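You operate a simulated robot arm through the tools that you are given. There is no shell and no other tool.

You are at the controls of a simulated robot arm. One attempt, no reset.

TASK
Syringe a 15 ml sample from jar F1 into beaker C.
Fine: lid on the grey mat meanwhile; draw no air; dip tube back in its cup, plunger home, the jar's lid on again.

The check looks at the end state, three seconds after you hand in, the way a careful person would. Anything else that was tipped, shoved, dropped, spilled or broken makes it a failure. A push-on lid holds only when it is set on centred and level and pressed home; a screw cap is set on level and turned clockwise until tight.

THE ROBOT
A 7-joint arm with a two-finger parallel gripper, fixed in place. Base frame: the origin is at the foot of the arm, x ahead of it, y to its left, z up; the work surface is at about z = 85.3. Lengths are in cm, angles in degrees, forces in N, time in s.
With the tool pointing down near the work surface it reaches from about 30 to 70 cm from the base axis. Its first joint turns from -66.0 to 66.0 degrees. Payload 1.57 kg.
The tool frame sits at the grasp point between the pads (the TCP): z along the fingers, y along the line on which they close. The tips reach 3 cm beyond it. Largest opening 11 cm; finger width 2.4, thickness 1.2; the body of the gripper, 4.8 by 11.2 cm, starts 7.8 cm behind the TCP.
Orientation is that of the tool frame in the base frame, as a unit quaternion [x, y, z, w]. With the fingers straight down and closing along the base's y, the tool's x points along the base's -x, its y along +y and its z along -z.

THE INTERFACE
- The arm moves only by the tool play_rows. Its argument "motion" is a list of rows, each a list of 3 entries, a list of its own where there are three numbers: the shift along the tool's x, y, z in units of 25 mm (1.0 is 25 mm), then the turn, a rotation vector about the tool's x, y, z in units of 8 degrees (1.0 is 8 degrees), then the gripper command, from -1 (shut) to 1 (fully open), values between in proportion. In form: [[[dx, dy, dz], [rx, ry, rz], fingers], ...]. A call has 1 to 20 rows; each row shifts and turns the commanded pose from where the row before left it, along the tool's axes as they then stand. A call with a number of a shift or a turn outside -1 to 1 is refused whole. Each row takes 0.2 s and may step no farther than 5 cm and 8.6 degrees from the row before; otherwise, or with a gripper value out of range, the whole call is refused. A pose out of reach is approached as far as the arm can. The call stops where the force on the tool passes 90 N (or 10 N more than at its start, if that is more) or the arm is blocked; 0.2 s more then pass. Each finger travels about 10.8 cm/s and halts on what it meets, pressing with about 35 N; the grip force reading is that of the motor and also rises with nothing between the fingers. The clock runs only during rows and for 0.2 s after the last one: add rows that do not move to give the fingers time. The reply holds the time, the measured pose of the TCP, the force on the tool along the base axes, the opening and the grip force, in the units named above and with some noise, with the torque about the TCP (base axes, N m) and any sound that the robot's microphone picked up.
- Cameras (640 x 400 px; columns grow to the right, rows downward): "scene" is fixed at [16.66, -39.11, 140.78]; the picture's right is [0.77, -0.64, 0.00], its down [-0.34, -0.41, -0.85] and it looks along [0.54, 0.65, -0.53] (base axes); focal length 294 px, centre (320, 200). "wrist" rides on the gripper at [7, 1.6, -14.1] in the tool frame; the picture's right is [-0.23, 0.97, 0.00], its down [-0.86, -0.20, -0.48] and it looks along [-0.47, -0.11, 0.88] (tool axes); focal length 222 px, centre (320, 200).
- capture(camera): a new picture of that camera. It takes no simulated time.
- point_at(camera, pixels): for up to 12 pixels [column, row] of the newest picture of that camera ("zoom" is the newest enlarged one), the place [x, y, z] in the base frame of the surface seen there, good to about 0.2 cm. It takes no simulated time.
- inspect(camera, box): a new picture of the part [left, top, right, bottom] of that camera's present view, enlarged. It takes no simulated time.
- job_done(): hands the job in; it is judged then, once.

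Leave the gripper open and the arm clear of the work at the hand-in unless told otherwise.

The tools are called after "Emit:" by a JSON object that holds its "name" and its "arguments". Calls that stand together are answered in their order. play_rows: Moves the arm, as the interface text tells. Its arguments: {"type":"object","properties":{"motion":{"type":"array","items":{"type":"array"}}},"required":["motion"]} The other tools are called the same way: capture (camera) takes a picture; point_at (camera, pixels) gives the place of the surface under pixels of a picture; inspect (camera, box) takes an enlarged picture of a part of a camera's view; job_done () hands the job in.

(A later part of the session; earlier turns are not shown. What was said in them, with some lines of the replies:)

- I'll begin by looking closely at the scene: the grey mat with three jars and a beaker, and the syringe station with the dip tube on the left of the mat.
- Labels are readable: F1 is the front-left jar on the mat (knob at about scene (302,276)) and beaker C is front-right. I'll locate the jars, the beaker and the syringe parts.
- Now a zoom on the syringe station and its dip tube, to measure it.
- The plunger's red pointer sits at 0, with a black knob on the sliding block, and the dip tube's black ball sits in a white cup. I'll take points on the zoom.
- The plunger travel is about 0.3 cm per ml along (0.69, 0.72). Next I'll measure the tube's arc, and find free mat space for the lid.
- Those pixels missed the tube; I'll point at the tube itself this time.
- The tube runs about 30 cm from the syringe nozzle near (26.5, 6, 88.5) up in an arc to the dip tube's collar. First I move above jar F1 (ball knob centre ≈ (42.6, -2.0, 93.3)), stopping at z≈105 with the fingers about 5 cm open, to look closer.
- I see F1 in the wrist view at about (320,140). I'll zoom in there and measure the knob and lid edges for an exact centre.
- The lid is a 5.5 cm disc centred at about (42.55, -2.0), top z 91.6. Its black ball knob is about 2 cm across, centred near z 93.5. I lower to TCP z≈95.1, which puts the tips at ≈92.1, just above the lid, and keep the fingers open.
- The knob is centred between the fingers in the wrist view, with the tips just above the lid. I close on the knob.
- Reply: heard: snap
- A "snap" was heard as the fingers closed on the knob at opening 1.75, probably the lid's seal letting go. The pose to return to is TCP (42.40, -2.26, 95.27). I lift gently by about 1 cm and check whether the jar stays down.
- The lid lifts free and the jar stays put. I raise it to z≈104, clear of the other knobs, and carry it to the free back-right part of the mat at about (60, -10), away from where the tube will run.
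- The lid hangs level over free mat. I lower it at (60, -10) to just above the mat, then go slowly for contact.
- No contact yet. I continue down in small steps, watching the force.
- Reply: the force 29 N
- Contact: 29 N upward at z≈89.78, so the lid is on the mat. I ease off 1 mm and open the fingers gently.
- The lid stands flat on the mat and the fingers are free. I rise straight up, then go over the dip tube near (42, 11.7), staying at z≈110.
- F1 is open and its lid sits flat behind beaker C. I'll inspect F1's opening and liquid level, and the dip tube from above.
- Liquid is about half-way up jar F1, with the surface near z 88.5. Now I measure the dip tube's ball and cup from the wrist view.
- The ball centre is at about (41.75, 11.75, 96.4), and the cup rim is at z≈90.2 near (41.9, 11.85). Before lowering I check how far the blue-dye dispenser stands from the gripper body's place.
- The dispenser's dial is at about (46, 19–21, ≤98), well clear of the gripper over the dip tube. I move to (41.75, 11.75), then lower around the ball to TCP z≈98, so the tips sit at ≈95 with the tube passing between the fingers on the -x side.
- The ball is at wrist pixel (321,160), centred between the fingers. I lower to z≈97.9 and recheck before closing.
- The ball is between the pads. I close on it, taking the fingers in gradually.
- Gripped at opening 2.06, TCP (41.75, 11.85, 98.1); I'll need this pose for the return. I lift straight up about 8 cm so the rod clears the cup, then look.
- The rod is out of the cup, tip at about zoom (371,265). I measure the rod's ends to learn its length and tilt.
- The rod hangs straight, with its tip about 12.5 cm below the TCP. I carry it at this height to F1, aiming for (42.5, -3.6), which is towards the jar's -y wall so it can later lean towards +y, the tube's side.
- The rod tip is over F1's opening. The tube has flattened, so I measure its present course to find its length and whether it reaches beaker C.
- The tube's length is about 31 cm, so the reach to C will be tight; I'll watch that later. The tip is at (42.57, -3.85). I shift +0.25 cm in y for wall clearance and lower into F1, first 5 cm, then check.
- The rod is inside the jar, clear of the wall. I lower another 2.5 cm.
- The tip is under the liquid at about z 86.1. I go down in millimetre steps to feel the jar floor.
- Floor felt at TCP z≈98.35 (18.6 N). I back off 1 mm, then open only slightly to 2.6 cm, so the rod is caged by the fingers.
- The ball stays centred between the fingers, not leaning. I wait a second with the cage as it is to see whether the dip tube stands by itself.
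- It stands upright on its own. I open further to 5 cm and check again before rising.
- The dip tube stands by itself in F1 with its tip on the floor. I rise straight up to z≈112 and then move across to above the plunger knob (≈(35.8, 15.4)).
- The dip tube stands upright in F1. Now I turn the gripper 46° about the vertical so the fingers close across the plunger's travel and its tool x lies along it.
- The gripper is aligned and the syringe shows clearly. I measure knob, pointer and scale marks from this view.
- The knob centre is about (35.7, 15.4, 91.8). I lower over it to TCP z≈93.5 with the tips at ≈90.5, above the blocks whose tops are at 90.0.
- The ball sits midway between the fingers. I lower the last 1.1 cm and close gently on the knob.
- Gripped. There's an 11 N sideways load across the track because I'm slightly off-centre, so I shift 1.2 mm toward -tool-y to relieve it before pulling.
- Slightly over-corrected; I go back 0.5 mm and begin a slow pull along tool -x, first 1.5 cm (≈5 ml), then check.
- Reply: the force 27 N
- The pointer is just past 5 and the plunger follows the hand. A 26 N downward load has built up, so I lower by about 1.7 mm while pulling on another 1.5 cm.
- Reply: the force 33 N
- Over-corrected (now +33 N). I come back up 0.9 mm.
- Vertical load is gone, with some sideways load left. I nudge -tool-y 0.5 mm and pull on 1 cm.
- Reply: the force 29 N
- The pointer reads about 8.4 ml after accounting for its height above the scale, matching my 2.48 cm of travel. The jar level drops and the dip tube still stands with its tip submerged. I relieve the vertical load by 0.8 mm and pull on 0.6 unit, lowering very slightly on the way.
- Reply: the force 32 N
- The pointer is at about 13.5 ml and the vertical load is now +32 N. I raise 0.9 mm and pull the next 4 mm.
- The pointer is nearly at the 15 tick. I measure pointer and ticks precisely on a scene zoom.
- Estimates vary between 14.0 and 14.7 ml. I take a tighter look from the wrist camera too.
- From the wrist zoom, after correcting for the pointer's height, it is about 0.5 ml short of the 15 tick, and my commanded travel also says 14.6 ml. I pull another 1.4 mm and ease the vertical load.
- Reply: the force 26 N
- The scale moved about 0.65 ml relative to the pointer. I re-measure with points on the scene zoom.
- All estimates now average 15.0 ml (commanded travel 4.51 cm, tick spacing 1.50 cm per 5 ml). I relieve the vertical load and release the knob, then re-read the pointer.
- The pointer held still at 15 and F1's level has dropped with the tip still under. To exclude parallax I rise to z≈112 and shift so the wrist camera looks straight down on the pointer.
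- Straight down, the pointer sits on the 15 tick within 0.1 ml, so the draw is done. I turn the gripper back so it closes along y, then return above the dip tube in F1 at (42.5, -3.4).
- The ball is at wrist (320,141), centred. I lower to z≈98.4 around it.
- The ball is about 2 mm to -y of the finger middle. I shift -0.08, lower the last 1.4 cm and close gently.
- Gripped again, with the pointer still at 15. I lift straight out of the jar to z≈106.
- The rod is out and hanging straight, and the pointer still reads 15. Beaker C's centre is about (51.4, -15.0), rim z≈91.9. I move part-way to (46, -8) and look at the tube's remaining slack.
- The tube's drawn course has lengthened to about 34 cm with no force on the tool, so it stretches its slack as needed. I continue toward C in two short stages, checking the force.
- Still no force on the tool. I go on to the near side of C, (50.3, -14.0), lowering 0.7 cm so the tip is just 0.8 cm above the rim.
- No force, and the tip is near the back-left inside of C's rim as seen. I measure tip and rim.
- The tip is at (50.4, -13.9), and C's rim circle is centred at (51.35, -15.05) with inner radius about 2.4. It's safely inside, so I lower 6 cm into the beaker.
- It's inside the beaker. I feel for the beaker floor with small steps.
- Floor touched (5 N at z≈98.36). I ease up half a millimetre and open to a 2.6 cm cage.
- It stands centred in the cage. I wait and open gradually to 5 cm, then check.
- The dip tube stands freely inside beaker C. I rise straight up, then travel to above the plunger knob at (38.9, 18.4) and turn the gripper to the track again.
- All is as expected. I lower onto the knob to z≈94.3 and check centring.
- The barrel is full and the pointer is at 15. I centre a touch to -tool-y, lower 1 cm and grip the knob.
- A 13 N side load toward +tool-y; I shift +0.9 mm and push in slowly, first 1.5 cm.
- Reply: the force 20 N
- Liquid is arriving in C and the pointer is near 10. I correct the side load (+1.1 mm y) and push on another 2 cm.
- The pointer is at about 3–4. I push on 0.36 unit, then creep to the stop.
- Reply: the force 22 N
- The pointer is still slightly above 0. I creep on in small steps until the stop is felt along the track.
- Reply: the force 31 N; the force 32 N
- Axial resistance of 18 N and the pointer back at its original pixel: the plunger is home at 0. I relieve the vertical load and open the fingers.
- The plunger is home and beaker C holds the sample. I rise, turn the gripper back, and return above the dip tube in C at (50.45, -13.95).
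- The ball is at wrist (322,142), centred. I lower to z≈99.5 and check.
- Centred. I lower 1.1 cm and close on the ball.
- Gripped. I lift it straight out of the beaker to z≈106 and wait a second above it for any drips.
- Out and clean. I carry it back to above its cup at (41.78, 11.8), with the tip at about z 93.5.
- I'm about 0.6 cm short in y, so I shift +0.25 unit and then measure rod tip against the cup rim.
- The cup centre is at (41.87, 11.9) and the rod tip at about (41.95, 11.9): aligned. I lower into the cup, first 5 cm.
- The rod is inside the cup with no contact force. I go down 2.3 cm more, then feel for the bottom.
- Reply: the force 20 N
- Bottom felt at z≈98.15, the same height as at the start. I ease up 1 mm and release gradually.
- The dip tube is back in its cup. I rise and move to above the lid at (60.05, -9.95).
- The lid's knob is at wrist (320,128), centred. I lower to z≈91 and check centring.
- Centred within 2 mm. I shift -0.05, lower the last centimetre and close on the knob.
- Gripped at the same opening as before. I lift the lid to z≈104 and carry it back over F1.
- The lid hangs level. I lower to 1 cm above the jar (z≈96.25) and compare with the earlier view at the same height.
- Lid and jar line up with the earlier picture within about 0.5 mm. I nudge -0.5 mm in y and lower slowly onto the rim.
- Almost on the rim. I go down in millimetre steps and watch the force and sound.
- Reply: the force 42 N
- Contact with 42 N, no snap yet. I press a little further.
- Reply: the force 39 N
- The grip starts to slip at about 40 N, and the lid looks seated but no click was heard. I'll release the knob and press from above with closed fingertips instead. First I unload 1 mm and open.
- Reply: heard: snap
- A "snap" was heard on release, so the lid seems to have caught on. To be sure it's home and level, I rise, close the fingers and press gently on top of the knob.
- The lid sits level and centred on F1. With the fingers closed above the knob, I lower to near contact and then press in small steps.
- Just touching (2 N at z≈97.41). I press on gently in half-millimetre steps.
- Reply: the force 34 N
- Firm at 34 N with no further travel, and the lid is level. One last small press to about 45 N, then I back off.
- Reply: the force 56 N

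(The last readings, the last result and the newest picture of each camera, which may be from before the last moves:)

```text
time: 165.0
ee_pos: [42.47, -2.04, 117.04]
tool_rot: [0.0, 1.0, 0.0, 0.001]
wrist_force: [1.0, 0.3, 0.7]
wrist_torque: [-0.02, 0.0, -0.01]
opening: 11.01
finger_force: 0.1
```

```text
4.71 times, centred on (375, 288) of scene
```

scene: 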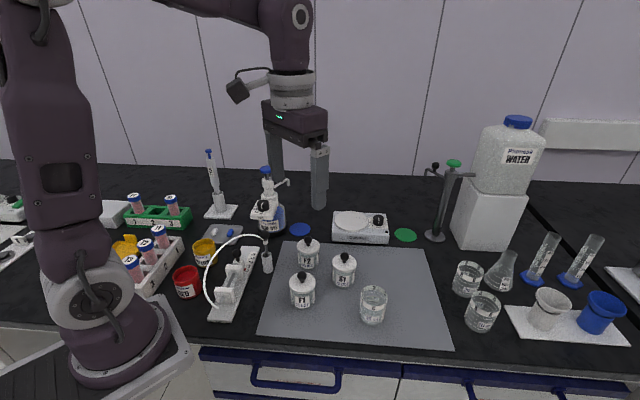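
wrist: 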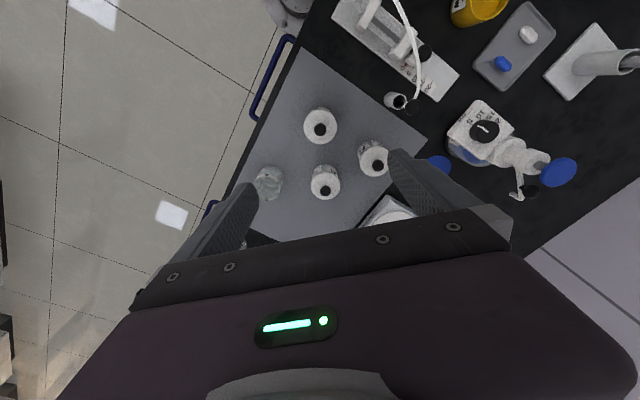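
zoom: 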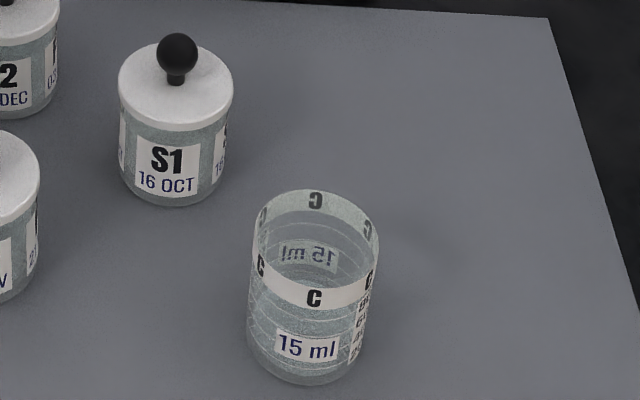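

Everything looks right. I check the lid's level and centring with a few points, and the pointer once more.

Emit:
{"name": "inspect", "arguments": {"camera": "scene", "box": [280, 260, 325, 315]}}

Emit:
{"name": "point_at", "arguments": {"camera": "zoom", "pixels": [[316, 113], [228, 160], [409, 160], [318, 235], [255, 110], [382, 110], [318, 246], [302, 356], [317, 172], [250, 200], [390, 200]]}}

Emit:
{"name": "inspect", "arguments": {"camera": "scene", "box": [200, 228, 280, 278]}}

Emit:
{"name": "inspect", "arguments": {"camera": "scene", "box": [430, 230, 640, 350]}}

```text
7.27 times, centred on (302, 288) of scene
```

zoom: 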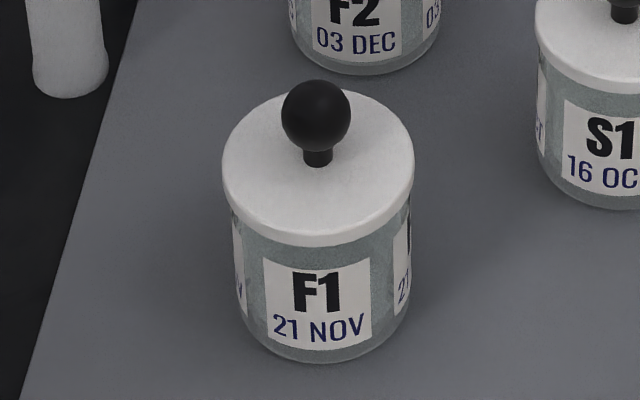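

```text
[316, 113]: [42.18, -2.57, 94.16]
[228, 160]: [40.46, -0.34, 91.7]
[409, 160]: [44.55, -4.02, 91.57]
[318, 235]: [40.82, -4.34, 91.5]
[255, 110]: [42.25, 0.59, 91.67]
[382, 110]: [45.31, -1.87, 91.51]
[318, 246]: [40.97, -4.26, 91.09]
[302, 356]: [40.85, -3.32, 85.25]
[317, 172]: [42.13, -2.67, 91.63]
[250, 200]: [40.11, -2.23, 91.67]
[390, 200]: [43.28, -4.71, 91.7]
```

```text
8.00 times, centred on (240, 253) of scene
```

zoom: 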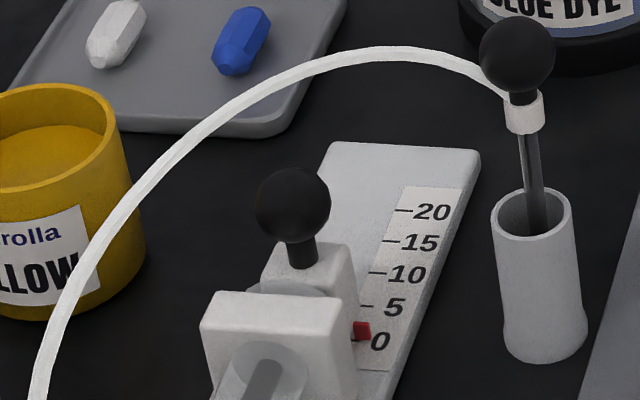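

```text
3.05 times, centred on (535, 290) of scene
```

zoom: 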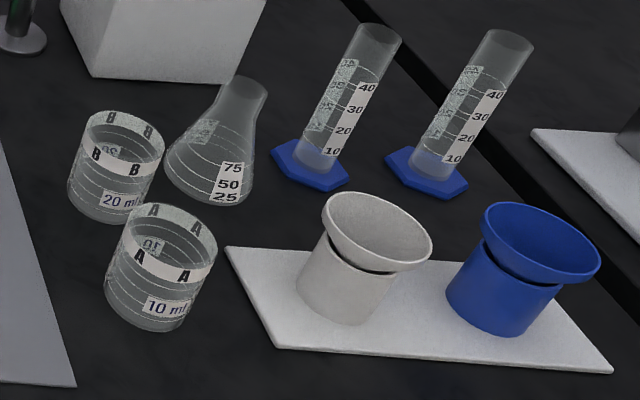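

The pointer is at exactly its starting place and the lid is level at z≈91.6. One last check that the dip tube sits at its old depth in the cup.

Emit:
{"name": "inspect", "arguments": {"camera": "scene", "box": [245, 228, 290, 278]}}

Emit:
{"name": "point_at", "arguments": {"camera": "zoom", "pixels": [[295, 52], [295, 20], [300, 112], [303, 130], [308, 180], [313, 220]]}}

Emit:
{"name": "inspect", "arguments": {"camera": "wrist", "box": [360, 70, 430, 130]}}

```text
8.00 times, centred on (268, 253) of scene
```

zoom: 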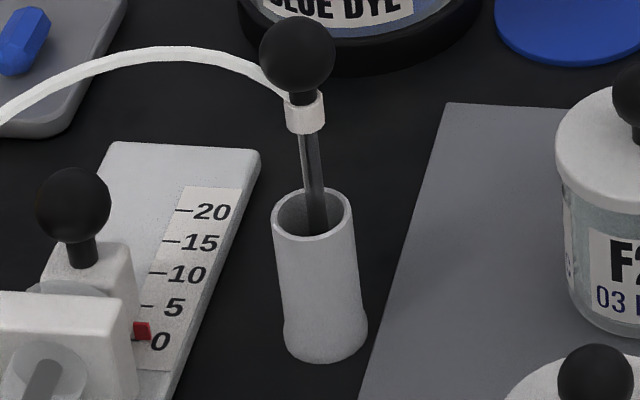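

```text
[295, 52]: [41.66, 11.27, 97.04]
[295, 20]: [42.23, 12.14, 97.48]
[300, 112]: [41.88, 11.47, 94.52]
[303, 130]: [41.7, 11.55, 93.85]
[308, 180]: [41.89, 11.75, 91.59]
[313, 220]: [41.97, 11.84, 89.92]
```

```text
6.67 times, centred on (395, 100) of wrist
```

zoom: 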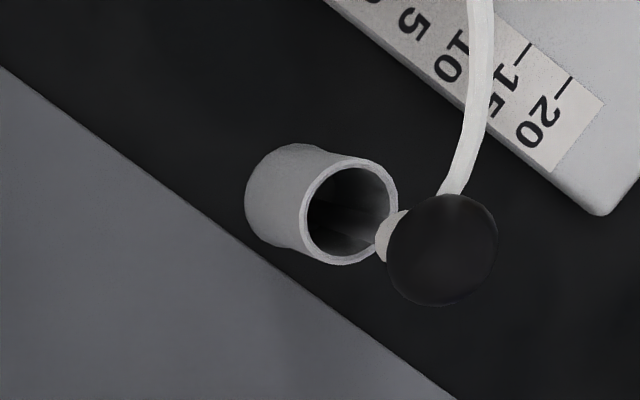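

The dip tube is at its original depth. I raise the open gripper a bit further clear of the work before handing in.

Emit:
{"name": "play_rows", "arguments": {"motion": [[[-0.3, 0.3, -0.7], [0, 0, 0], 1], [[-0.3, 0.4, -0.7], [0, 0, 0], 1], [[-0.3, 0.4, -0.7], [0, 0, 0], 1], [[-0.3, 0.4, -0.7], [0, 0, 0], 1], [[-0.2, 0.3, -0.6], [0, 0, 0], 1], [[0, 0, 0], [0, 0, 0], 1]]}}

Emit:
{"name": "capture", "arguments": {"camera": "scene"}}

```text
time: 166.4
ee_pos: [46.12, 2.46, 125.47]
tool_rot: [0.0, 1.0, -0.001, 0.0]
wrist_force: [-0.2, -0.4, 0.2]
wrist_torque: [-0.03, 0.01, 0.01]
opening: 11.01
finger_force: 0.1
```

```text
taken
```

scene: 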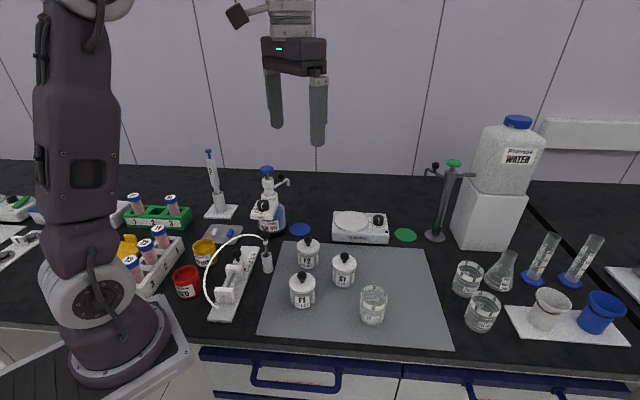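

The sample is in beaker C, the plunger is at 0, the dip tube is in its cup and F1's lid is back on. The gripper is open, the arm is clear and nothing else was disturbed, so I hand in.

Emit:
{"name": "job_done", "arguments": {}}

```text
The job is handed in.
```

I drew 15 ml from jar F1 with the syringe, put it into beaker C, and handed the job in. I have no result from the check yet.

- **Volume:** the pointer sat on the 15 mark, to within about 0.1 ml seen from straight above. I then pushed the plunger fully in, back to 0.
- **No air:** I set the dip tube's tip on the floor of F1 before drawing. It was still standing there, below the liquid, when the draw ended.
- **Dip tube:** it is back in its cup at its original depth.
- **Lid:** it lay on the grey mat while the jar was open. It is now back on F1, centred and level at its original height. I heard a snap when I let go, and it did not move any further when I pressed the knob at about 55 N.
- **Jar F1:** it shifted by roughly 1 mm on the mat when I pressed the lid on. I saw nothing spilled, tipped or knocked.

The gripper is open and the arm is back near its starting position, clear of the work.
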